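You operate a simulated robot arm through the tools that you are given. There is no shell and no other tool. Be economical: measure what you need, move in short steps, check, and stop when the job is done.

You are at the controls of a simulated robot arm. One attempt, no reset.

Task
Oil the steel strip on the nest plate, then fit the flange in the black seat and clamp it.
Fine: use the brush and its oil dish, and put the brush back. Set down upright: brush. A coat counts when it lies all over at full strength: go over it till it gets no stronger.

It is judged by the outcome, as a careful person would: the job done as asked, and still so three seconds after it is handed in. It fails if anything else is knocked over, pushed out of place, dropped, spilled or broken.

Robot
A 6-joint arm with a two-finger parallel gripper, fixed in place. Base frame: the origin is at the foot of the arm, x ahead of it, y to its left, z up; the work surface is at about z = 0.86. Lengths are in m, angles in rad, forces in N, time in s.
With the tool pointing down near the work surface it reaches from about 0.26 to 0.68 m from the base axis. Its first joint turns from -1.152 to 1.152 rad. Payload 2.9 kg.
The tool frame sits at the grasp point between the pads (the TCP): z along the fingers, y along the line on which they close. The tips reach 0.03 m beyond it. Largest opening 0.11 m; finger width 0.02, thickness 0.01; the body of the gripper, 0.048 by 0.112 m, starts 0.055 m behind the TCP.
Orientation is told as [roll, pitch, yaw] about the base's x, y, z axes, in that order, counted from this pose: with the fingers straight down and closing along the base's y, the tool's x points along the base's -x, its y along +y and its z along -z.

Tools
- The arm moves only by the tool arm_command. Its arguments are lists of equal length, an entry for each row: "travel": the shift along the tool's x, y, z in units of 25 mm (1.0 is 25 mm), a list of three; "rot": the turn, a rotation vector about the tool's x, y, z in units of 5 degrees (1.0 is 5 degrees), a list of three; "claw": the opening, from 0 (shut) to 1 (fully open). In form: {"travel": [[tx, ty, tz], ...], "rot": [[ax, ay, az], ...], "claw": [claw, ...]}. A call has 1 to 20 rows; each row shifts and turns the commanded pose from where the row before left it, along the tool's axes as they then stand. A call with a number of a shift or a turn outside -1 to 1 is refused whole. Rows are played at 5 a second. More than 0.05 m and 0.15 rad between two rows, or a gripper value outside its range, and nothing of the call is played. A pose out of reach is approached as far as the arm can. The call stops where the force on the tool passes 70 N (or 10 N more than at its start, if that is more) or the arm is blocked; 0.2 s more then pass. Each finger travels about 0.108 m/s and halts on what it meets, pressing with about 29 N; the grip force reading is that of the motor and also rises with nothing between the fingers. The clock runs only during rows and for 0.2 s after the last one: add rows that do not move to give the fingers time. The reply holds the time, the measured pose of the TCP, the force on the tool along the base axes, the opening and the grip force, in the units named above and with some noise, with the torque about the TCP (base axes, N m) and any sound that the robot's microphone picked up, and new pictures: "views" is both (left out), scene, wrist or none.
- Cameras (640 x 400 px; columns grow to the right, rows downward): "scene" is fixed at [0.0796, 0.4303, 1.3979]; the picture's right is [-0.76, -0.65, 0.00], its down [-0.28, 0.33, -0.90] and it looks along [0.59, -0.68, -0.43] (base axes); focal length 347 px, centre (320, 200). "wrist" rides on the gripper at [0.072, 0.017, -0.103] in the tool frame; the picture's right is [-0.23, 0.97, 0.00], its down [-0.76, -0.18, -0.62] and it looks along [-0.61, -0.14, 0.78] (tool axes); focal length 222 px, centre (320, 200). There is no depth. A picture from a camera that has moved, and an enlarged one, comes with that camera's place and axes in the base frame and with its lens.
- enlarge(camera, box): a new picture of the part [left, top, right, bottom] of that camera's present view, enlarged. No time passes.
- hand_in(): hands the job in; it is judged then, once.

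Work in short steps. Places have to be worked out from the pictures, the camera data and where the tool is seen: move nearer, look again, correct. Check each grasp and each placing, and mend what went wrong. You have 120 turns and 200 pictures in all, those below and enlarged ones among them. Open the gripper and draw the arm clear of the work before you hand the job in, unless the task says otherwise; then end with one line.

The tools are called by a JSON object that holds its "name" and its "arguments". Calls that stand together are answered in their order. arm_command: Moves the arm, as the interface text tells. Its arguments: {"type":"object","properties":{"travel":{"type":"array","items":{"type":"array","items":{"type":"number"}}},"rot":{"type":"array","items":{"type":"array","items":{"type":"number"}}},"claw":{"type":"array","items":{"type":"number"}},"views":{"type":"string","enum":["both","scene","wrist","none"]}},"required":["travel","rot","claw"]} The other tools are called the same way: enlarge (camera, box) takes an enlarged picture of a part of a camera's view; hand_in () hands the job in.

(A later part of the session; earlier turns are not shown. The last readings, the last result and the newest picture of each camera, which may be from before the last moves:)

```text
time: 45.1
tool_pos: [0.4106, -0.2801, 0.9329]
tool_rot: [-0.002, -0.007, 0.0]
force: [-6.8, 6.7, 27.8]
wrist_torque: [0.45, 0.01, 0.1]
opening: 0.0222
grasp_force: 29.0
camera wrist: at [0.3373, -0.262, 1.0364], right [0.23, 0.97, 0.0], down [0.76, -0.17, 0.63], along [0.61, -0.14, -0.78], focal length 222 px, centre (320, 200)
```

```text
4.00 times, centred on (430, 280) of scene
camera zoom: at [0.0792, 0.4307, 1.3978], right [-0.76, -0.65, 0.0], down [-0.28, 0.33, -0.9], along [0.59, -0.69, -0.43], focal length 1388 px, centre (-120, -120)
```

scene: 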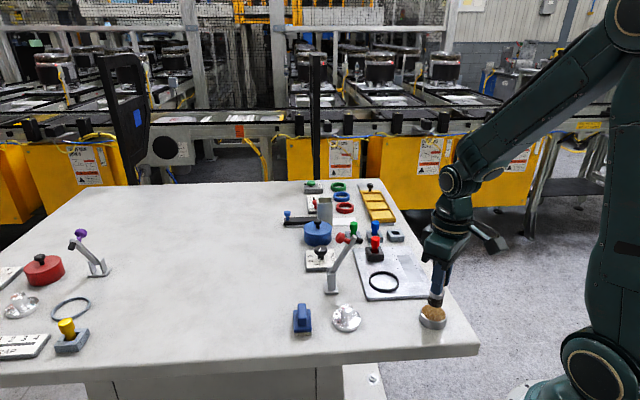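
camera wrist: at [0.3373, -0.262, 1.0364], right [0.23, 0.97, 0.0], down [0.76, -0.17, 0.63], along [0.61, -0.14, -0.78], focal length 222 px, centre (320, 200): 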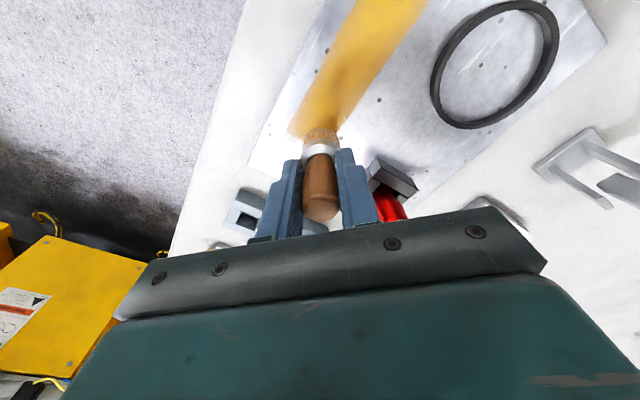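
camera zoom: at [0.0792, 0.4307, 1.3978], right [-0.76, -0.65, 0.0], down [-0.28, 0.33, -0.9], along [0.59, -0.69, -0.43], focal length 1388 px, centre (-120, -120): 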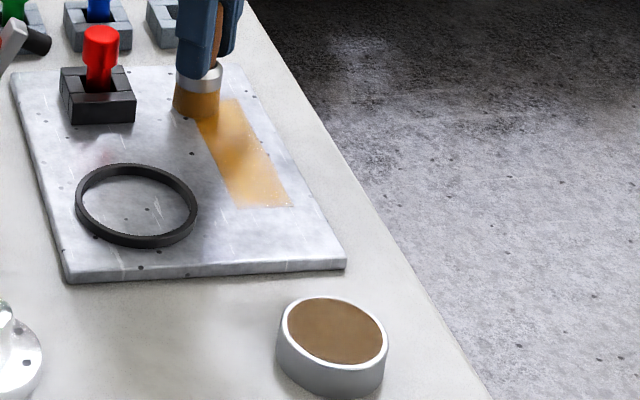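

I continue with another full set over the right edge, centre and left edge, running slightly past both ends.

{"name": "arm_command", "arguments": {"travel": [[-0.15, -0.15, 0], [0.27, 0.26, 0], [0.27, 0.26, 0], [0.27, 0.26, 0], [0.27, 0.26, 0], [0.27, 0.26, 0], [0.27, 0.26, 0], [0.27, 0.26, 0], [0.27, 0.26, 0], [0.27, 0.26, 0], [0.27, 0.26, 0], [0.27, 0.26, 0], [0.1, 0.1, 0], [0.13, -0.13, 0], [0.13, -0.13, 0]], "rot": [[0, 0, 0], [0, 0, 0], [0, 0, 0], [0, 0, 0], [0, 0, 0], [0, 0, 0], [0, 0, 0], [0, 0, 0], [0, 0, 0], [0, 0, 0], [0, 0, 0], [0, 0, 0], [0, 0, 0], [0, 0, 0], [0, 0, 0]], "claw": [0.15, 0.15, 0.15, 0.15, 0.15, 0.15, 0.15, 0.15, 0.15, 0.15, 0.15, 0.15, 0.15, 0.15, 0.15], "views": "none"}}

{"name": "arm_command", "arguments": {"travel": [[-0.27, -0.26, 0], [-0.27, -0.26, 0], [-0.27, -0.26, 0], [-0.27, -0.26, 0], [-0.27, -0.26, 0], [-0.27, -0.26, 0], [-0.27, -0.26, 0], [-0.27, -0.26, 0], [-0.27, -0.26, 0], [-0.27, -0.26, 0], [-0.27, -0.26, 0], [-0.1, -0.1, 0], [0.11, -0.11, 0], [0.11, -0.11, 0]], "rot": [[0, 0, 0], [0, 0, 0], [0, 0, 0], [0, 0, 0], [0, 0, 0], [0, 0, 0], [0, 0, 0], [0, 0, 0], [0, 0, 0], [0, 0, 0], [0, 0, 0], [0, 0, 0], [0, 0, 0], [0, 0, 0]], "claw": [0.15, 0.15, 0.15, 0.15, 0.15, 0.15, 0.15, 0.15, 0.15, 0.15, 0.15, 0.15, 0.15, 0.15], "views": "none"}}

{"name": "arm_command", "arguments": {"travel": [[0.27, 0.26, 0], [0.27, 0.26, 0], [0.27, 0.26, 0], [0.27, 0.26, 0], [0.27, 0.26, 0], [0.27, 0.26, 0], [0.27, 0.26, 0], [0.27, 0.26, 0], [0.27, 0.26, 0], [0.27, 0.26, 0], [0.27, 0.26, 0], [0.1, 0.1, 0], [0, 0, -0.8], [0, 0, -0.8], [0.9, 0.9, 0], [0.9, 0.9, 0], [0, 0, 0]], "rot": [[0, 0, 0], [0, 0, 0], [0, 0, 0], [0, 0, 0], [0, 0, 0], [0, 0, 0], [0, 0, 0], [0, 0, 0], [0, 0, 0], [0, 0, 0], [0, 0, 0], [0, 0, 0], [0, 0, 0], [0, 0, 0], [0, 0, 0], [0, 0, 0], [0, 0, 0]], "claw": [0.15, 0.15, 0.15, 0.15, 0.15, 0.15, 0.15, 0.15, 0.15, 0.15, 0.15, 0.15, 0.15, 0.15, 0.15, 0.15, 0.15], "views": "none"}}

{"name": "enlarge", "arguments": {"camera": "scene", "box": [390, 235, 460, 290]}}

```text
time: 48.3
tool_pos: [0.3328, -0.2142, 0.9327]
tool_rot: [-0.003, -0.012, 0.003]
force: [9.8, 11.8, 40.3]
wrist_torque: [0.68, -0.82, 0.06]
opening: 0.0221
grasp_force: 29.5
```

```text
time: 51.3
tool_pos: [0.4036, -0.2952, 0.9325]
tool_rot: [-0.007, -0.01, 0.0]
force: [8.1, 2.1, 18.3]
wrist_torque: [0.24, -0.65, -0.02]
opening: 0.0221
grasp_force: 29.3
```

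```text
time: 54.9
tool_pos: [0.2792, -0.1755, 0.9701]
tool_rot: [-0.003, -0.004, 0.0]
force: [1.0, 0.4, -0.6]
wrist_torque: [0.02, 0.03, 0.02]
opening: 0.0222
grasp_force: 29.1
```

```text
7.27 times, centred on (425, 262) of scene
camera zoom: at [0.0796, 0.4303, 1.3979], right [-0.76, -0.65, 0.0], down [-0.28, 0.33, -0.9], along [0.59, -0.68, -0.43], focal length 2524 px, centre (-444, -254)
```

zoom: 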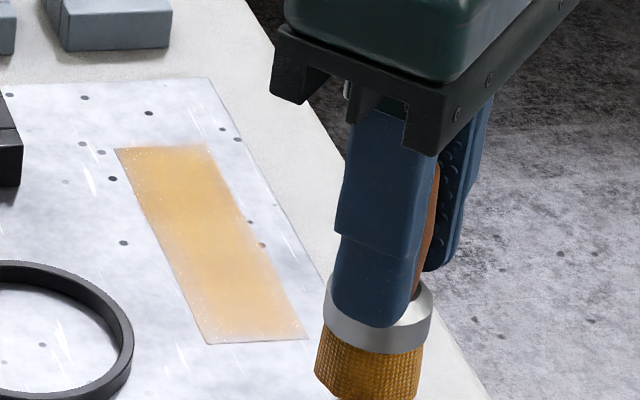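

Still paler at both ends. I dip once more for a third set that concentrates on the ends and edges.

{"name": "arm_command", "arguments": {"travel": [[0.57, 0.89, -0.1], [0.56, 0.89, 0], [0, 0, 0], [0, 0, 0.5], [0, 0, 0.5], [0, 0, 0.1], [0, 0, 0.08], [0, 0, 0.04], [0, 0, 0]], "rot": [[0, 0, 0], [0, 0, 0], [0, 0, 0], [0, 0, 0], [0, 0, 0], [0, 0, 0], [0, 0, 0], [0, 0, 0], [0, 0, 0]], "claw": [0.15, 0.15, 0.15, 0.15, 0.15, 0.15, 0.15, 0.15, 0.15], "views": "none"}}

```text
time: 56.9
tool_pos: [0.2521, -0.1302, 0.9447]
tool_rot: [-0.005, -0.007, 0.001]
force: [-6.5, 1.4, 29.3]
wrist_torque: [0.15, 0.2, 0.06]
opening: 0.0218
grasp_force: 29.4
```

I return to the near end and make cross strokes over it, then run along the right edge to the far end with cross strokes there.

{"name": "arm_command", "arguments": {"travel": [[0, 0, -0.75], [0, 0, -0.75], [-0.73, -0.89, 0], [-0.73, -0.89, 0], [-0.73, -0.89, 0], [-0.73, -0.88, 0], [0, 0, 0.8], [0, 0, 0.7], [0, 0, 0.25], [0, 0, 0.15], [0, 0, 0.08], [0, 0, 0]], "rot": [[0, 0, 0], [0, 0, 0], [0, 0, 0], [0, 0, 0], [0, 0, 0], [0, 0, 0], [0, 0, 0], [0, 0, 0], [0, 0, 0], [0, 0, 0], [0, 0, 0], [0, 0, 0]], "claw": [0.15, 0.15, 0.15, 0.15, 0.15, 0.15, 0.15, 0.15, 0.15, 0.15, 0.15, 0.15], "views": "none"}}

{"name": "arm_command", "arguments": {"travel": [[-0.17, 0.17, 0], [-0.17, 0.17, 0], [-0.17, 0.17, 0], [-0.17, -0.17, 0], [0.17, -0.17, 0], [0.17, -0.17, 0], [0.17, -0.17, 0], [-0.17, -0.17, 0], [-0.17, 0.17, 0], [-0.17, 0.17, 0], [-0.17, 0.17, 0], [0.17, 0.17, 0], [0.17, 0.17, 0]], "rot": [[0, 0, 0], [0, 0, 0], [0, 0, 0], [0, 0, 0], [0, 0, 0], [0, 0, 0], [0, 0, 0], [0, 0, 0], [0, 0, 0], [0, 0, 0], [0, 0, 0], [0, 0, 0], [0, 0, 0]], "claw": [0.15, 0.15, 0.15, 0.15, 0.15, 0.15, 0.15, 0.15, 0.15, 0.15, 0.15, 0.15, 0.15], "views": "none"}}

{"name": "arm_command", "arguments": {"travel": [[-0.27, -0.26, 0], [-0.27, -0.26, 0], [-0.27, -0.26, 0], [-0.27, -0.26, 0], [-0.27, -0.26, 0], [-0.27, -0.26, 0], [-0.27, -0.26, 0], [-0.27, -0.26, 0], [-0.27, -0.26, 0], [-0.27, -0.26, 0], [-0.27, -0.26, 0], [0, 0, 0]], "rot": [[0, 0, 0], [0, 0, 0], [0, 0, 0], [0, 0, 0], [0, 0, 0], [0, 0, 0], [0, 0, 0], [0, 0, 0], [0, 0, 0], [0, 0, 0], [0, 0, 0], [0, 0, 0]], "claw": [0.15, 0.15, 0.15, 0.15, 0.15, 0.15, 0.15, 0.15, 0.15, 0.15, 0.15, 0.15], "views": "none"}}

{"name": "enlarge", "arguments": {"camera": "scene", "box": [390, 235, 460, 290]}}

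```text
time: 59.5
tool_pos: [0.3243, -0.2211, 0.9322]
tool_rot: [-0.008, -0.012, -0.001]
force: [-12.3, 2.9, 50.0]
wrist_torque: [0.23, 0.49, 0.06]
opening: 0.0221
grasp_force: 28.8
```

```text
time: 62.3
tool_pos: [0.3401, -0.2084, 0.9324]
tool_rot: [-0.005, -0.016, 0.003]
force: [10.2, -8.6, 30.0]
wrist_torque: [-0.09, -0.73, -0.14]
opening: 0.0223
grasp_force: 29.1
```

```text
time: 64.9
tool_pos: [0.4112, -0.2791, 0.9335]
tool_rot: [-0.005, -0.006, 0.0]
force: [-5.9, 6.1, 25.9]
wrist_torque: [0.55, 0.29, 0.07]
opening: 0.0223
grasp_force: 28.9
```

```text
7.27 times, centred on (425, 262) of scene
camera zoom: at [0.0791, 0.4307, 1.3978], right [-0.76, -0.65, 0.0], down [-0.28, 0.33, -0.9], along [0.59, -0.69, -0.43], focal length 2524 px, centre (-444, -254)
```

zoom: 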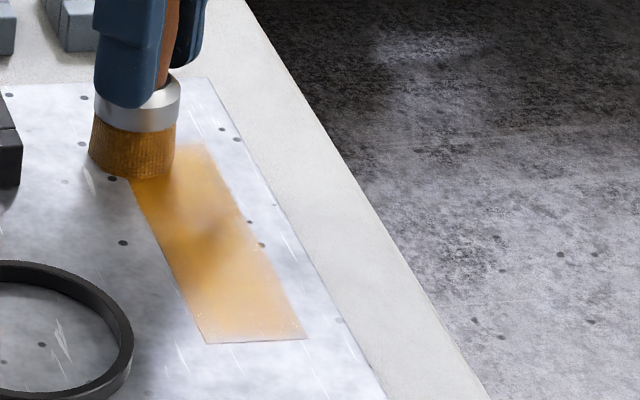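

The near end is stronger now. I do cross strokes at the far end, then the left edge back, and lift to inspect.

{"name": "arm_command", "arguments": {"travel": [[-0.2, -0.2, 0], [0.17, -0.17, 0], [0.17, -0.17, 0], [0.17, -0.17, 0], [0.17, 0.17, 0], [-0.17, 0.17, 0], [-0.17, 0.17, 0], [-0.17, 0.17, 0], [0.17, 0.17, 0], [0.17, -0.17, 0], [0.17, -0.17, 0], [0.17, -0.17, 0], [-0.34, -0.34, 0]], "rot": [[0, 0, 0], [0, 0, 0], [0, 0, 0], [0, 0, 0], [0, 0, 0], [0, 0, 0], [0, 0, 0], [0, 0, 0], [0, 0, 0], [0, 0, 0], [0, 0, 0], [0, 0, 0], [0, 0, 0]], "claw": [0.15, 0.15, 0.15, 0.15, 0.15, 0.15, 0.15, 0.15, 0.15, 0.15, 0.15, 0.15, 0.15], "views": "none"}}

{"name": "arm_command", "arguments": {"travel": [[0.27, 0.26, 0], [0.27, 0.26, 0], [0.27, 0.26, 0], [0.27, 0.26, 0], [0.27, 0.26, 0], [0.27, 0.26, 0], [0.27, 0.26, 0], [0.27, 0.26, 0], [0.27, 0.26, 0], [0.27, 0.26, 0], [0.27, 0.26, 0], [0.2, 0.2, 0], [-0.13, 0.13, 0], [-0.13, 0.13, 0]], "rot": [[0, 0, 0], [0, 0, 0], [0, 0, 0], [0, 0, 0], [0, 0, 0], [0, 0, 0], [0, 0, 0], [0, 0, 0], [0, 0, 0], [0, 0, 0], [0, 0, 0], [0, 0, 0], [0, 0, 0], [0, 0, 0]], "claw": [0.15, 0.15, 0.15, 0.15, 0.15, 0.15, 0.15, 0.15, 0.15, 0.15, 0.15, 0.15, 0.15, 0.15], "views": "none"}}

{"name": "arm_command", "arguments": {"travel": [[0, 0, -0.8], [0, 0, -0.8], [0.9, 0.9, 0], [0.9, 0.9, 0], [0, 0, 0]], "rot": [[0, 0, 0], [0, 0, 0], [0, 0, 0], [0, 0, 0], [0, 0, 0]], "claw": [0.15, 0.15, 0.15, 0.15, 0.15], "views": "none"}}

{"name": "enlarge", "arguments": {"camera": "scene", "box": [390, 235, 460, 290]}}

```text
time: 67.7
tool_pos: [0.4024, -0.2959, 0.9343]
tool_rot: [-0.005, -0.002, -0.001]
force: [-9.6, 7.2, 29.0]
wrist_torque: [0.44, 0.17, 0.09]
opening: 0.0221
grasp_force: 28.3
```

```text
time: 70.7
tool_pos: [0.3304, -0.2158, 0.9329]
tool_rot: [-0.006, -0.008, -0.004]
force: [-11.9, -12.2, 46.5]
wrist_torque: [-0.43, 0.58, 0.09]
opening: 0.0222
grasp_force: 29.1
```

```text
time: 71.9
tool_pos: [0.2855, -0.1696, 0.9699]
tool_rot: [-0.002, -0.008, -0.001]
force: [-0.5, 0.1, -0.9]
wrist_torque: [0.01, -0.03, -0.01]
opening: 0.0222
grasp_force: 29.5
```

```text
7.27 times, centred on (425, 262) of scene
camera zoom: at [0.0796, 0.4303, 1.3979], right [-0.76, -0.65, 0.0], down [-0.28, 0.33, -0.9], along [0.59, -0.68, -0.43], focal length 2524 px, centre (-444, -254)
```

zoom: 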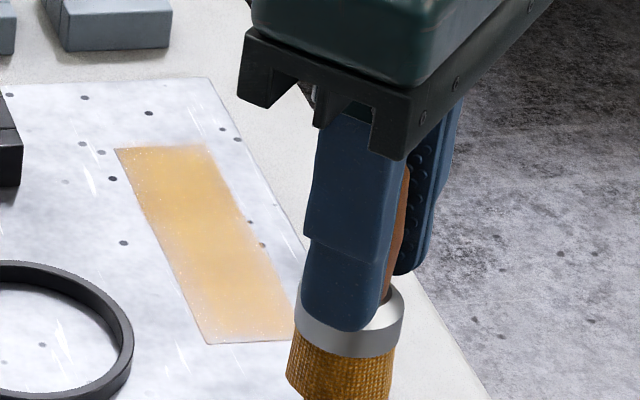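

It now looks nearly the same as before this set, so the coat is close to saturated. I check from another angle with the wrist camera higher up.

{"name": "arm_command", "arguments": {"travel": [[0, 0.6, -1], [0, 0.6, -1], [0, 0.6, -0.6], [0, 0, 0]], "rot": [[0, 0, 0], [0, 0, 0], [0, 0, 0], [0, 0, 0]], "claw": [0.15, 0.15, 0.15, 0.15], "views": "wrist"}}

{"name": "enlarge", "arguments": {"camera": "wrist", "box": [180, 80, 340, 200]}}

{"name": "enlarge", "arguments": {"camera": "scene", "box": [390, 235, 460, 290]}}

```text
time: 72.9
tool_pos: [0.2839, -0.1238, 1.0345]
tool_rot: [-0.003, -0.007, -0.001]
force: [0.8, -0.3, -1.8]
wrist_torque: [0.0, 0.06, 0.01]
opening: 0.0222
grasp_force: 29.6
camera wrist: at [0.2111, -0.1058, 1.1378], right [0.23, 0.97, 0.0], down [0.76, -0.18, 0.63], along [0.61, -0.14, -0.78], focal length 222 px, centre (320, 200)
```

wrist: 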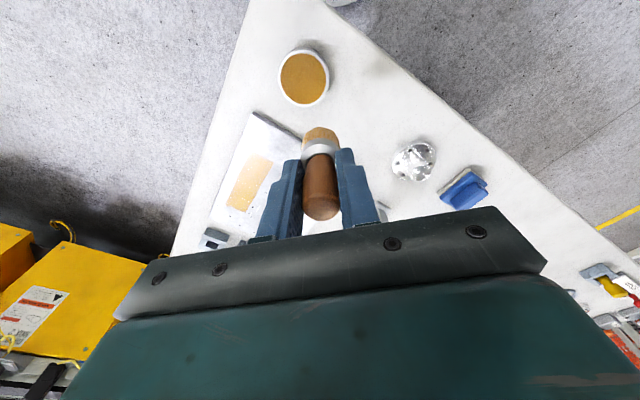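

```text
3.33 times, centred on (260, 140) of wrist
camera zoom: at [0.2111, -0.1058, 1.1378], right [0.23, 0.97, 0.0], down [0.76, -0.18, 0.63], along [0.61, -0.14, -0.78], focal length 740 px, centre (520, 400)
```

zoom: 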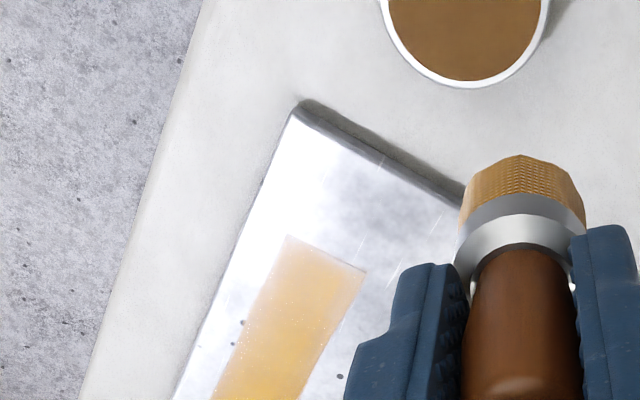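

```text
7.27 times, centred on (425, 262) of scene
camera zoom: at [0.0796, 0.4303, 1.3979], right [-0.76, -0.65, 0.0], down [-0.28, 0.33, -0.9], along [0.59, -0.68, -0.43], focal length 2524 px, centre (-444, -254)
```

zoom: 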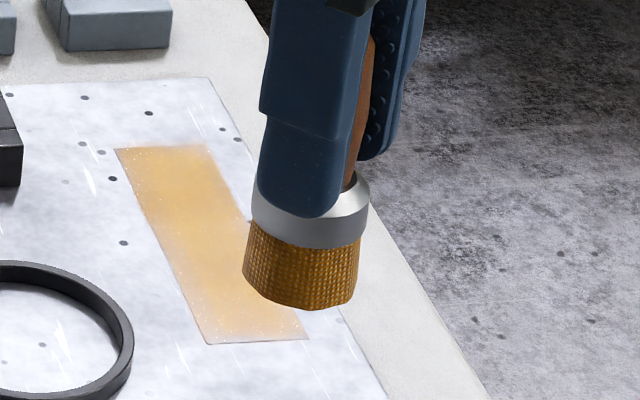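

The near end and edges may still be a bit thinner. I do one more dip and a set with wider reach past edges and ends to see whether it gets any stronger.

{"name": "arm_command", "arguments": {"travel": [[0.66, -0.14, 0.5], [0.65, -0.14, 0.5], [0, 0, 0.6], [0, 0, 0.7], [0, 0, 0.6], [0, 0, 0.5], [0, 0, 0.1], [0, 0, 0]], "rot": [[0, 0, 0], [0, 0, 0], [0, 0, 0], [0, 0, 0], [0, 0, 0], [0, 0, 0], [0, 0, 0], [0, 0, 0]], "claw": [0.15, 0.15, 0.15, 0.15, 0.15, 0.15, 0.15, 0.15], "views": "none"}}

```text
time: 74.7
tool_pos: [0.2527, -0.1307, 0.9486]
tool_rot: [-0.002, -0.006, 0.0]
force: [-0.3, -0.3, -0.9]
wrist_torque: [0.05, 0.01, 0.01]
opening: 0.0221
grasp_force: 29.3
```

{"name": "arm_command", "arguments": {"travel": [[0, 0, 0.1], [0, 0, 0.08], [0, 0, 0.06], [0, 0, 0]], "rot": [[0, 0, 0], [0, 0, 0], [0, 0, 0], [0, 0, 0]], "claw": [0.15, 0.15, 0.15, 0.15], "views": "none"}}

```text
time: 75.7
tool_pos: [0.2535, -0.1309, 0.9431]
tool_rot: [-0.005, -0.008, -0.001]
force: [-11.2, 1.7, 43.4]
wrist_torque: [0.16, 0.16, 0.05]
opening: 0.0219
grasp_force: 29.3
```

Loaded. I return to the near end and work slow cross strokes over the near third of the strip.

{"name": "arm_command", "arguments": {"travel": [[0, 0, -0.75], [0, 0, -0.75], [-0.69, -0.86, 0], [-0.68, -0.86, 0], [-0.68, -0.86, 0], [-0.68, -0.86, 0], [0, 0, 0.8], [0, 0, 0.7], [0, 0, 0.25], [0, 0, 0.12], [0, 0, 0.05], [0, 0, 0]], "rot": [[0, 0, 0], [0, 0, 0], [0, 0, 0], [0, 0, 0], [0, 0, 0], [0, 0, 0], [0, 0, 0], [0, 0, 0], [0, 0, 0], [0, 0, 0], [0, 0, 0], [0, 0, 0]], "claw": [0.15, 0.15, 0.15, 0.15, 0.15, 0.15, 0.15, 0.15, 0.15, 0.15, 0.15, 0.15], "views": "none"}}

{"name": "arm_command", "arguments": {"travel": [[-0.19, 0.19, 0], [-0.19, 0.19, 0], [-0.19, 0.19, 0], [-0.12, -0.12, 0], [0.19, -0.19, 0], [0.19, -0.19, 0], [0.19, -0.19, 0], [-0.12, -0.12, 0], [-0.19, 0.19, 0], [-0.19, 0.19, 0], [-0.19, 0.19, 0], [-0.12, -0.12, 0], [0.19, -0.19, 0], [0.19, -0.19, 0], [0.19, -0.19, 0], [-0.12, -0.12, 0], [-0.19, 0.19, 0], [-0.19, 0.19, 0], [-0.19, 0.19, 0]], "rot": [[0, 0, 0], [0, 0, 0], [0, 0, 0], [0, 0, 0], [0, 0, 0], [0, 0, 0], [0, 0, 0], [0, 0, 0], [0, 0, 0], [0, 0, 0], [0, 0, 0], [0, 0, 0], [0, 0, 0], [0, 0, 0], [0, 0, 0], [0, 0, 0], [0, 0, 0], [0, 0, 0], [0, 0, 0]], "claw": [0.15, 0.15, 0.15, 0.15, 0.15, 0.15, 0.15, 0.15, 0.15, 0.15, 0.15, 0.15, 0.15, 0.15, 0.15, 0.15, 0.15, 0.15, 0.15], "views": "none"}}

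{"name": "arm_command", "arguments": {"travel": [[-0.27, -0.26, 0], [-0.27, -0.26, 0], [-0.27, -0.26, 0], [-0.27, -0.26, 0], [-0.27, -0.26, 0], [-0.27, -0.26, 0], [-0.27, -0.26, 0], [-0.27, -0.26, 0], [-0.27, -0.26, 0], [0, 0, 0]], "rot": [[0, 0, 0], [0, 0, 0], [0, 0, 0], [0, 0, 0], [0, 0, 0], [0, 0, 0], [0, 0, 0], [0, 0, 0], [0, 0, 0], [0, 0, 0]], "claw": [0.15, 0.15, 0.15, 0.15, 0.15, 0.15, 0.15, 0.15, 0.15, 0.15], "views": "wrist"}}

{"name": "enlarge", "arguments": {"camera": "scene", "box": [390, 235, 460, 290]}}

```text
time: 78.3
tool_pos: [0.3217, -0.217, 0.9344]
tool_rot: [-0.006, -0.009, 0.0]
force: [-2.8, 0.5, 16.6]
wrist_torque: [0.3, 0.04, 0.02]
opening: 0.0217
grasp_force: 28.7
```

```text
time: 82.3
tool_pos: [0.3477, -0.2148, 0.9327]
tool_rot: [-0.006, -0.008, -0.004]
force: [-6.6, -8.9, 29.9]
wrist_torque: [-0.3, 0.31, 0.03]
opening: 0.022
grasp_force: 28.3
```

```text
time: 84.5
tool_pos: [0.4108, -0.2728, 0.9334]
tool_rot: [-0.003, -0.006, 0.001]
force: [0.6, 0.8, -0.3]
wrist_torque: [0.01, -0.03, 0.0]
opening: 0.0223
grasp_force: 29.4
camera wrist: at [0.3364, -0.2556, 1.0374], right [0.23, 0.97, 0.0], down [0.76, -0.18, 0.63], along [0.61, -0.14, -0.78], focal length 222 px, centre (320, 200)
```

wrist: 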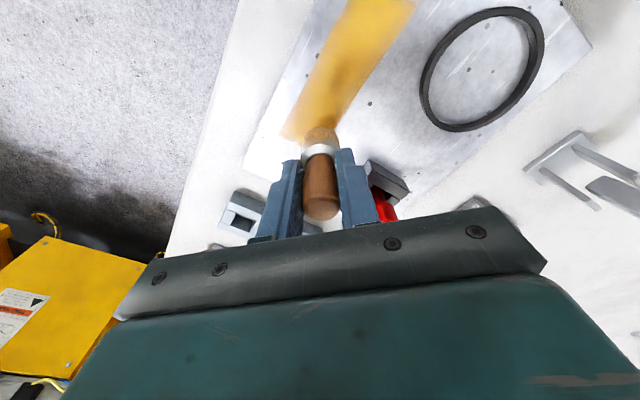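

```text
7.27 times, centred on (425, 262) of scene
camera zoom: at [0.0797, 0.4303, 1.3979], right [-0.76, -0.65, 0.0], down [-0.28, 0.33, -0.9], along [0.59, -0.68, -0.43], focal length 2524 px, centre (-444, -254)
```

zoom: 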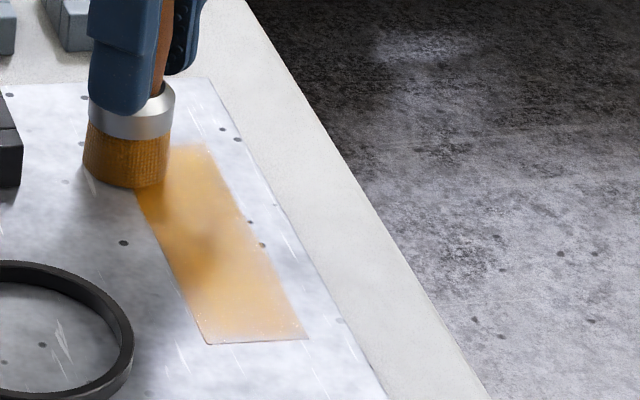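

The near end didn't change, so it is saturated there. Contact was lost at this far spot, so I lower 1.5 mm and finish the far end with cross strokes, then run back along the left edge.

{"name": "arm_command", "arguments": {"travel": [[-0.22, -0.22, 0.06], [-0.22, -0.22, 0], [0.2, -0.2, 0], [0.2, -0.2, 0], [0.2, -0.2, 0], [0.13, 0.13, 0], [-0.2, 0.2, 0], [-0.2, 0.2, 0], [-0.2, 0.2, 0], [0.13, 0.13, 0], [0.2, -0.2, 0], [0.2, -0.2, 0], [0.2, -0.2, 0], [0.13, 0.13, 0], [-0.2, 0.2, 0], [-0.2, 0.2, 0], [-0.2, 0.2, 0], [0, 0, 0]], "rot": [[0, 0, 0], [0, 0, 0], [0, 0, 0], [0, 0, 0], [0, 0, 0], [0, 0, 0], [0, 0, 0], [0, 0, 0], [0, 0, 0], [0, 0, 0], [0, 0, 0], [0, 0, 0], [0, 0, 0], [0, 0, 0], [0, 0, 0], [0, 0, 0], [0, 0, 0], [0, 0, 0]], "claw": [0.15, 0.15, 0.15, 0.15, 0.15, 0.15, 0.15, 0.15, 0.15, 0.15, 0.15, 0.15, 0.15, 0.15, 0.15, 0.15, 0.15, 0.15], "views": "none"}}

{"name": "arm_command", "arguments": {"travel": [[0.27, 0.26, 0], [0.27, 0.26, 0], [0.27, 0.26, 0], [0.27, 0.26, 0], [0.27, 0.26, 0], [0.27, 0.26, 0], [0.27, 0.26, 0], [0.27, 0.26, 0], [0.27, 0.26, 0], [0.27, 0.26, 0], [0.27, 0.26, 0], [0.2, -0.2, 0], [0.2, -0.2, 0], [0.2, -0.2, 0], [0, 0, 0]], "rot": [[0, 0, 0], [0, 0, 0], [0, 0, 0], [0, 0, 0], [0, 0, 0], [0, 0, 0], [0, 0, 0], [0, 0, 0], [0, 0, 0], [0, 0, 0], [0, 0, 0], [0, 0, 0], [0, 0, 0], [0, 0, 0], [0, 0, 0]], "claw": [0.15, 0.15, 0.15, 0.15, 0.15, 0.15, 0.15, 0.15, 0.15, 0.15, 0.15, 0.15, 0.15, 0.15, 0.15], "views": "none"}}

{"name": "arm_command", "arguments": {"travel": [[-0.27, -0.26, 0], [-0.27, -0.26, 0], [-0.27, -0.26, 0], [-0.27, -0.26, 0], [-0.27, -0.26, 0], [-0.27, -0.26, 0], [-0.27, -0.26, 0], [-0.27, -0.26, 0], [-0.27, -0.26, 0], [-0.27, -0.26, 0], [-0.27, -0.26, 0], [0, 0, 0]], "rot": [[0, 0, 0], [0, 0, 0], [0, 0, 0], [0, 0, 0], [0, 0, 0], [0, 0, 0], [0, 0, 0], [0, 0, 0], [0, 0, 0], [0, 0, 0], [0, 0, 0], [0, 0, 0]], "claw": [0.15, 0.15, 0.15, 0.15, 0.15, 0.15, 0.15, 0.15, 0.15, 0.15, 0.15, 0.15], "views": "none"}}

```text
time: 88.3
tool_pos: [0.4086, -0.275, 0.933]
tool_rot: [-0.005, -0.008, -0.002]
force: [-10.1, -7.1, 31.5]
wrist_torque: [-0.16, 0.5, 0.05]
opening: 0.022
grasp_force: 29.7
```

```text
time: 91.5
tool_pos: [0.3222, -0.2168, 0.9317]
tool_rot: [-0.002, -0.01, 0.001]
force: [10.2, 10.0, 37.1]
wrist_torque: [0.57, -0.81, 0.06]
opening: 0.0218
grasp_force: 28.8
```

```text
time: 94.1
tool_pos: [0.3954, -0.2901, 0.9332]
tool_rot: [-0.005, -0.009, 0.001]
force: [-5.9, 5.8, 28.4]
wrist_torque: [0.39, 0.13, 0.08]
opening: 0.0221
grasp_force: 29.2
```

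I make a final centre stroke back, then lift away and inspect.

{"name": "arm_command", "arguments": {"travel": [[-0.17, 0.17, 0], [-0.17, 0.17, 0], [0.27, 0.26, 0], [0.27, 0.26, 0], [0.27, 0.26, 0], [0.27, 0.26, 0], [0.27, 0.26, 0], [0.27, 0.26, 0], [0.27, 0.26, 0], [0.27, 0.26, 0], [0.27, 0.26, 0], [0.27, 0.26, 0], [0, 0, -0.8], [0, 0, -0.9], [0.4, 0.9, -0.3], [0.4, 0.9, 0], [0.2, 0.9, 0], [0, 0, 0]], "rot": [[0, 0, 0], [0, 0, 0], [0, 0, 0], [0, 0, 0], [0, 0, 0], [0, 0, 0], [0, 0, 0], [0, 0, 0], [0, 0, 0], [0, 0, 0], [0, 0, 0], [0, 0, 0], [0, 0, 0], [0, 0, 0], [0, 0, 0], [0, 0, 0], [0, 0, 0], [0, 0, 0]], "claw": [0.15, 0.15, 0.15, 0.15, 0.15, 0.15, 0.15, 0.15, 0.15, 0.15, 0.15, 0.15, 0.15, 0.15, 0.15, 0.15, 0.15, 0.15], "views": "wrist"}}

{"name": "enlarge", "arguments": {"camera": "scene", "box": [390, 235, 460, 290]}}

```text
time: 97.9
tool_pos: [0.3111, -0.1485, 0.9813]
tool_rot: [-0.003, -0.005, 0.0]
force: [-0.7, -0.3, -1.5]
wrist_torque: [0.01, 0.02, 0.05]
opening: 0.0221
grasp_force: 29.5
camera wrist: at [0.2374, -0.1313, 1.0848], right [0.23, 0.97, 0.0], down [0.76, -0.18, 0.63], along [0.61, -0.14, -0.78], focal length 222 px, centre (320, 200)
```

wrist: 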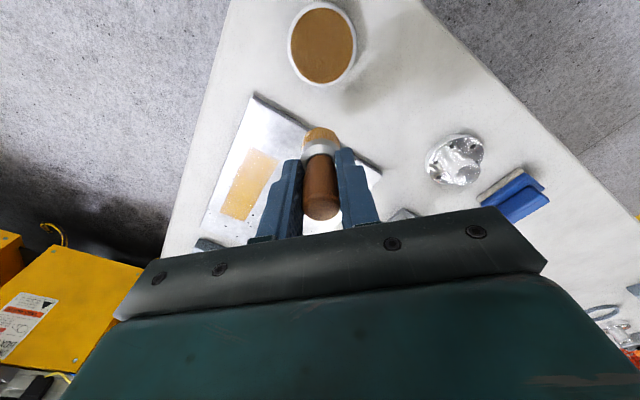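

```text
7.27 times, centred on (425, 262) of scene
camera zoom: at [0.0796, 0.4303, 1.3979], right [-0.76, -0.65, 0.0], down [-0.28, 0.33, -0.9], along [0.59, -0.68, -0.43], focal length 2524 px, centre (-444, -254)
```

zoom: 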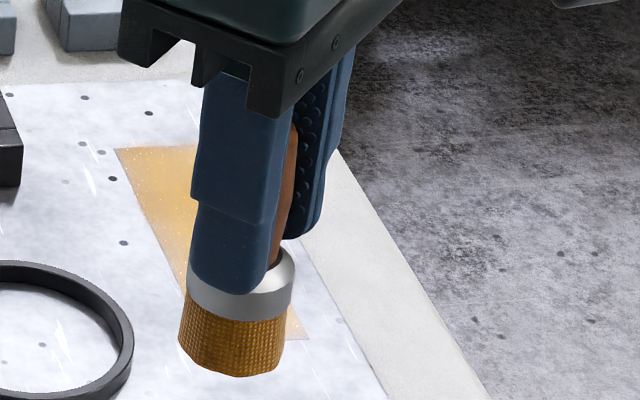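

The coat is unchanged and even, so I judge it full. I carry the brush to above its original spot at (0.320,-0.063) and check the strip and the brush.

{"name": "arm_command", "arguments": {"travel": [[-0.09, 0.86, 0], [-0.09, 0.86, 0], [-0.09, 0.86, 0], [-0.09, 0.83, 0], [0, 0, 0], [0, 0, 0]], "rot": [[0, 0, 0], [0, 0, 0], [0, 0, 0], [0, 0, 0], [0, 0, 0], [0, 0, 0]], "claw": [0.15, 0.15, 0.15, 0.15, 0.15, 0.15], "views": "none"}}

{"name": "enlarge", "arguments": {"camera": "scene", "box": [340, 230, 460, 330]}}

```text
time: 99.3
tool_pos: [0.3205, -0.0635, 0.9787]
tool_rot: [-0.004, -0.007, -0.001]
force: [-0.6, 0.4, -0.2]
wrist_torque: [0.01, -0.02, 0.01]
opening: 0.022
grasp_force: 29.8
```

```text
4.00 times, centred on (400, 280) of scene
camera zoom: at [0.0796, 0.4303, 1.3979], right [-0.76, -0.65, 0.0], down [-0.28, 0.33, -0.9], along [0.59, -0.68, -0.43], focal length 1388 px, centre (0, -120)
```

zoom: 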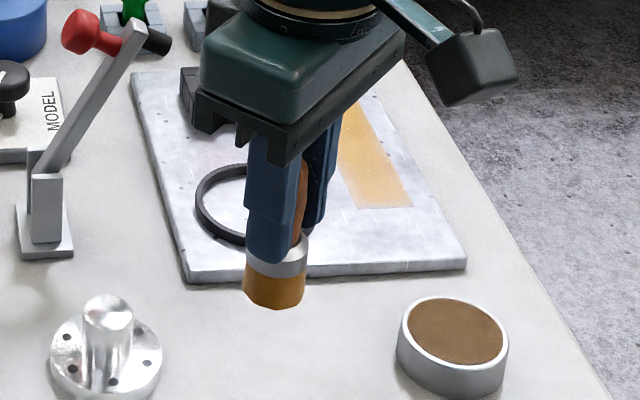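

I lower to about 3 mm above the table, then set the brush down in small steps.

{"name": "arm_command", "arguments": {"travel": [[0, 0, 0.7], [0, 0, 0.7], [0, 0, 0.5], [0, 0, 0.08], [0, 0, 0.06], [0, 0, 0]], "rot": [[0, 0, 0], [0, 0, 0], [0, 0, 0], [0, 0, 0], [0, 0, 0], [0, 0, 0]], "claw": [0.15, 0.15, 0.15, 0.15, 0.15, 0.15], "views": "none"}}

```text
time: 100.7
tool_pos: [0.3203, -0.063, 0.9296]
tool_rot: [-0.004, -0.006, 0.001]
force: [-0.7, 0.0, -1.3]
wrist_torque: [0.04, 0.04, -0.01]
opening: 0.022
grasp_force: 29.0
```

{"name": "arm_command", "arguments": {"travel": [[0, 0, 0.06], [0, 0, 0.05], [0, 0, 0]], "rot": [[0, 0, 0], [0, 0, 0], [0, 0, 0]], "claw": [0.15, 0.15, 0.15], "views": "none"}}

```text
time: 101.5
tool_pos: [0.3201, -0.0645, 0.9266]
tool_rot: [-0.003, -0.007, -0.001]
force: [0.6, 0.3, -0.8]
wrist_torque: [0.02, -0.03, 0.0]
opening: 0.0218
grasp_force: 28.8
```

{"name": "arm_command", "arguments": {"travel": [[0, 0, 0.04], [0, 0, 0.04], [0, 0, 0]], "rot": [[0, 0, 0], [0, 0, 0], [0, 0, 0]], "claw": [0.15, 0.15, 0.15], "views": "none"}}

```text
time: 102.3
tool_pos: [0.3213, -0.063, 0.9258]
tool_rot: [-0.003, -0.005, -0.001]
force: [-0.6, 0.0, -1.6]
wrist_torque: [0.05, 0.01, -0.03]
opening: 0.0219
grasp_force: 28.8
```

{"name": "arm_command", "arguments": {"travel": [[0, 0, 0.05], [0, 0, 0.05], [0, 0, 0]], "rot": [[0, 0, 0], [0, 0, 0], [0, 0, 0]], "claw": [0.15, 0.15, 0.15], "views": "none"}}

{"name": "enlarge", "arguments": {"camera": "scene", "box": [340, 240, 460, 340]}}

```text
time: 103.1
tool_pos: [0.3186, -0.0639, 0.9226]
tool_rot: [-0.002, -0.009, -0.002]
force: [-9.9, 2.3, 42.6]
wrist_torque: [0.12, 0.37, 0.03]
opening: 0.022
grasp_force: 29.1
```

```text
4.00 times, centred on (400, 290) of scene
camera zoom: at [0.079, 0.4304, 1.3979], right [-0.76, -0.65, 0.0], down [-0.28, 0.33, -0.9], along [0.59, -0.68, -0.43], focal length 1388 px, centre (0, -160)
```

zoom: 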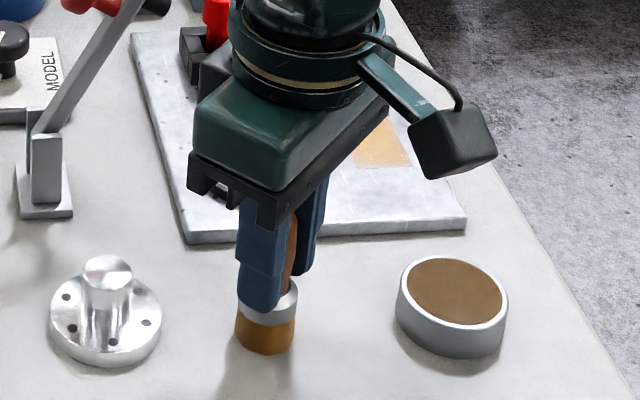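

The brush stands on the table. I ease up 1 mm, open slowly, and withdraw straight up.

{"name": "arm_command", "arguments": {"travel": [[0, 0, -0.05], [0, 0, 0], [0, 0, 0], [0, 0, 0], [0, 0, 0], [0, 0, -0.5], [0, 0, -0.9], [0, 0, -0.9], [0, 0, -0.9], [0, 0, -0.9], [0, 0, 0]], "rot": [[0, 0, 0], [0, 0, 0], [0, 0, 0], [0, 0, 0], [0, 0, 0], [0, 0, 0], [0, 0, 0], [0, 0, 0], [0, 0, 0], [0, 0, 0], [0, 0, 0]], "claw": [0.15, 0.22, 0.35, 0.6, 0.7, 0.7, 0.7, 0.7, 0.7, 0.7, 0.7], "views": "wrist"}}

{"name": "enlarge", "arguments": {"camera": "scene", "box": [300, 225, 460, 335]}}

```text
time: 105.5
tool_pos: [0.3197, -0.0623, 1.0248]
tool_rot: [-0.004, -0.007, 0.0]
force: [0.0, -0.4, 0.3]
wrist_torque: [0.02, -0.03, 0.0]
opening: 0.0773
grasp_force: 0.2
camera wrist: at [0.246, -0.0448, 1.1291], right [0.23, 0.97, 0.0], down [0.76, -0.18, 0.63], along [0.61, -0.14, -0.78], focal length 222 px, centre (320, 200)
```

wrist: 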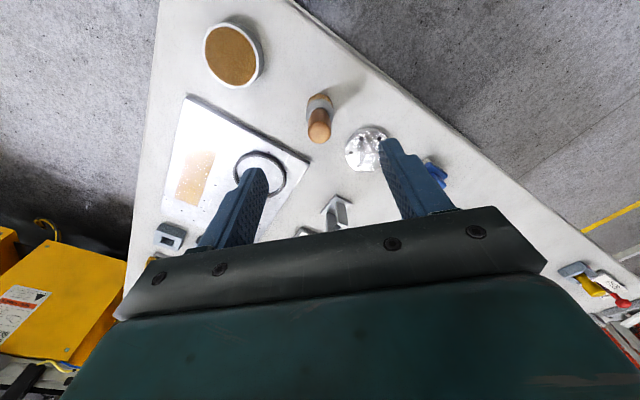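

```text
3.64 times, centred on (380, 280) of scene
camera zoom: at [0.0796, 0.4303, 1.3979], right [-0.76, -0.65, 0.0], down [-0.28, 0.33, -0.9], along [0.59, -0.68, -0.43], focal length 1262 px, centre (102, -91)
```

zoom: 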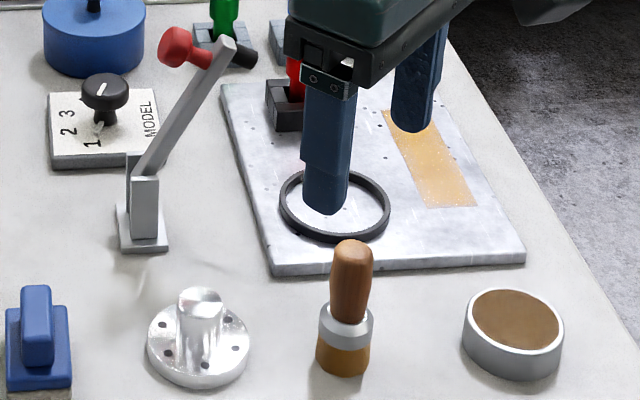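

The brush stands upright at its place. Next I move above the flange at about (0.394,-0.014) to locate its hub precisely.

{"name": "arm_command", "arguments": {"travel": [[-0.75, 0.47, 0], [-0.75, 0.47, 0], [-0.75, 0.47, 0], [-0.75, 0.47, 0], [0, 0, 0], [0, 0, 0]], "rot": [[0, 0, 0], [0, 0, 0], [0, 0, 0], [0, 0, 0], [0, 0, 0], [0, 0, 0]], "claw": [0.7, 0.7, 0.7, 0.7, 0.7, 0.7], "views": "wrist"}}

{"name": "enlarge", "arguments": {"camera": "wrist", "box": [240, 40, 400, 200]}}

{"name": "enlarge", "arguments": {"camera": "scene", "box": [320, 225, 450, 325]}}

```text
time: 106.9
tool_pos: [0.3955, -0.0163, 1.0261]
tool_rot: [-0.002, -0.007, -0.002]
force: [-0.6, -1.0, -0.2]
wrist_torque: [-0.01, 0.01, -0.04]
opening: 0.0768
grasp_force: 0.0
camera wrist: at [0.3216, 0.0016, 1.1288], right [0.23, 0.97, 0.0], down [0.76, -0.18, 0.63], along [0.61, -0.14, -0.78], focal length 222 px, centre (320, 200)
```

wrist: 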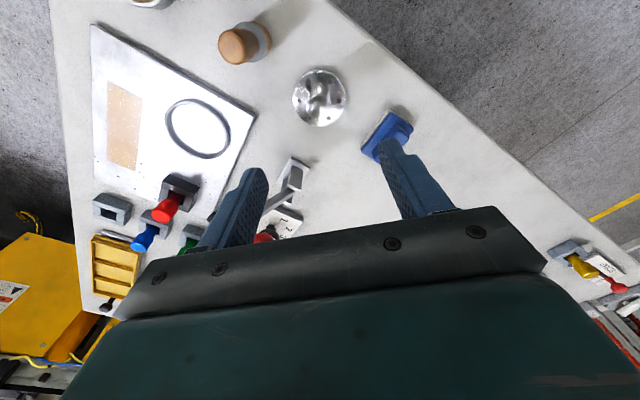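

```text
2.50 times, centred on (320, 120) of wrist
camera zoom: at [0.3216, 0.0016, 1.1288], right [0.23, 0.97, 0.0], down [0.76, -0.18, 0.63], along [0.61, -0.14, -0.78], focal length 555 px, centre (320, 400)
```

zoom: 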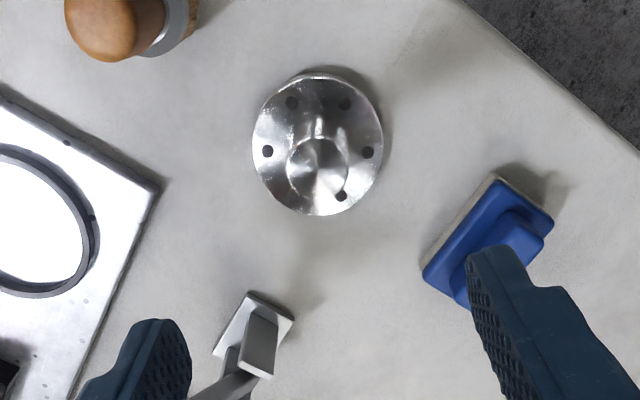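

```text
4.00 times, centred on (385, 275) of scene
camera zoom: at [0.0796, 0.4303, 1.3979], right [-0.76, -0.65, 0.0], down [-0.28, 0.33, -0.9], along [0.59, -0.68, -0.43], focal length 1388 px, centre (60, -100)
```

zoom: 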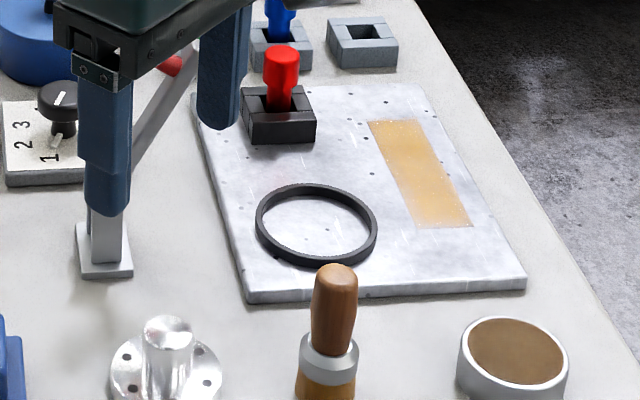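

Let me examine the strip, since whitish speckles show near its edges.

{"name": "enlarge", "arguments": {"camera": "wrist", "box": [90, 65, 170, 185]}}

{"name": "enlarge", "arguments": {"camera": "scene", "box": [406, 252, 444, 285]}}

```text
3.33 times, centred on (130, 125) of wrist
camera zoom: at [0.3216, 0.0016, 1.1288], right [0.23, 0.97, 0.0], down [0.76, -0.18, 0.63], along [0.61, -0.14, -0.78], focal length 740 px, centre (953, 450)
```

zoom: 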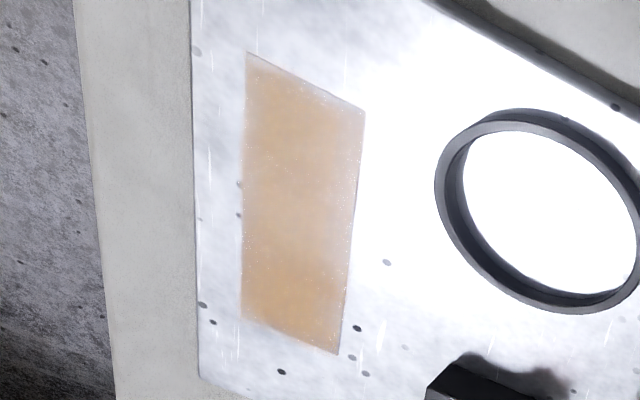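

```text
12.12 times, centred on (425, 268) of scene
camera zoom: at [0.0796, 0.4303, 1.3979], right [-0.76, -0.65, 0.0], down [-0.28, 0.33, -0.9], along [0.59, -0.68, -0.43], focal length 4207 px, centre (-953, -630)
```

zoom: 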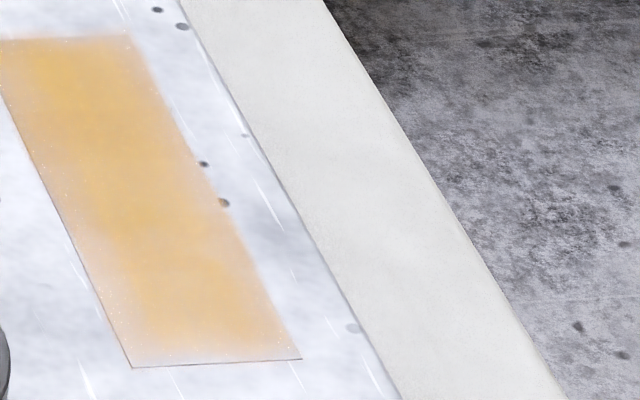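

The coat is even over the whole strip. From the wrist view the flange hub is at (0.385,-0.013). I descend around it to TCP z≈0.905.

{"name": "arm_command", "arguments": {"travel": [[0.42, 0.1, 0.7], [0, 0, 0.9], [0, 0, 0.9], [0, 0, 0.9], [0, 0, 0.8], [0, 0, 0.6], [0, 0, 0]], "rot": [[0, 0, 0], [0, 0, 0], [0, 0, 0], [0, 0, 0], [0, 0, 0], [0, 0, 0], [0, 0, 0]], "claw": [0.7, 0.7, 0.7, 0.7, 0.7, 0.7, 0.7], "views": "wrist"}}

{"name": "enlarge", "arguments": {"camera": "wrist", "box": [240, 100, 400, 220]}}

{"name": "enlarge", "arguments": {"camera": "scene", "box": [300, 255, 430, 355]}}

```text
time: 108.5
tool_pos: [0.3838, -0.0144, 0.9061]
tool_rot: [-0.002, -0.008, -0.001]
force: [-0.3, 0.2, -0.6]
wrist_torque: [0.01, 0.03, -0.02]
opening: 0.077
grasp_force: 0.0
camera wrist: at [0.3103, 0.0035, 1.0093], right [0.23, 0.97, 0.0], down [0.76, -0.18, 0.63], along [0.61, -0.14, -0.78], focal length 222 px, centre (320, 200)
```

wrist: 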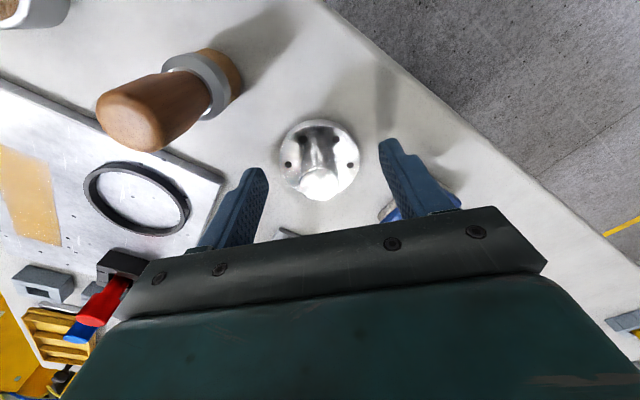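

```text
3.33 times, centred on (320, 160) of wrist
camera zoom: at [0.3103, 0.0035, 1.0093], right [0.23, 0.97, 0.0], down [0.76, -0.18, 0.63], along [0.61, -0.14, -0.78], focal length 740 px, centre (320, 333)
```

zoom: 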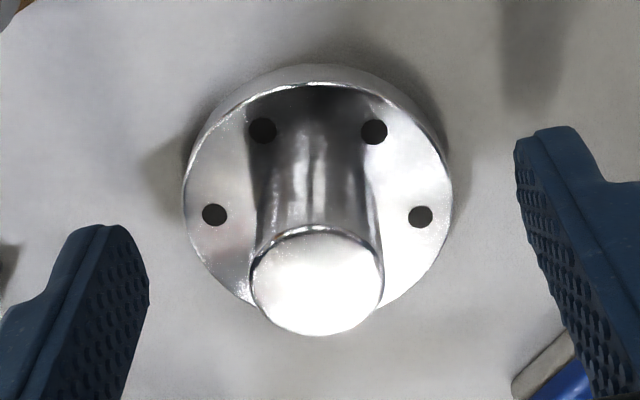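

```text
4.00 times, centred on (365, 305) of scene
camera zoom: at [0.0796, 0.4303, 1.3979], right [-0.76, -0.65, 0.0], down [-0.28, 0.33, -0.9], along [0.59, -0.68, -0.43], focal length 1388 px, centre (140, -220)
```

zoom: 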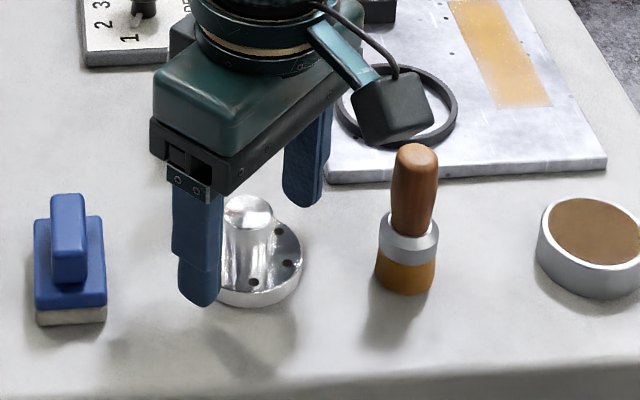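

The hub is centred between the fingers, so I close on it.

{"name": "arm_command", "arguments": {"travel": [[-0.04, 0.02, 0.04], [0, 0, 0], [0, 0, 0], [0, 0, 0], [0, 0, 0]], "rot": [[0, 0, 0], [0, 0, 0], [0, 0, 0], [0, 0, 0], [0, 0, 0]], "claw": [0.5, 0.3, 0.15, 0.15, 0.15], "views": "none"}}

```text
time: 109.7
tool_pos: [0.3849, -0.0136, 0.9052]
tool_rot: [-0.002, -0.006, -0.001]
force: [1.3, -1.8, 1.7]
wrist_torque: [0.03, -0.02, 0.0]
opening: 0.025
grasp_force: 28.5
```

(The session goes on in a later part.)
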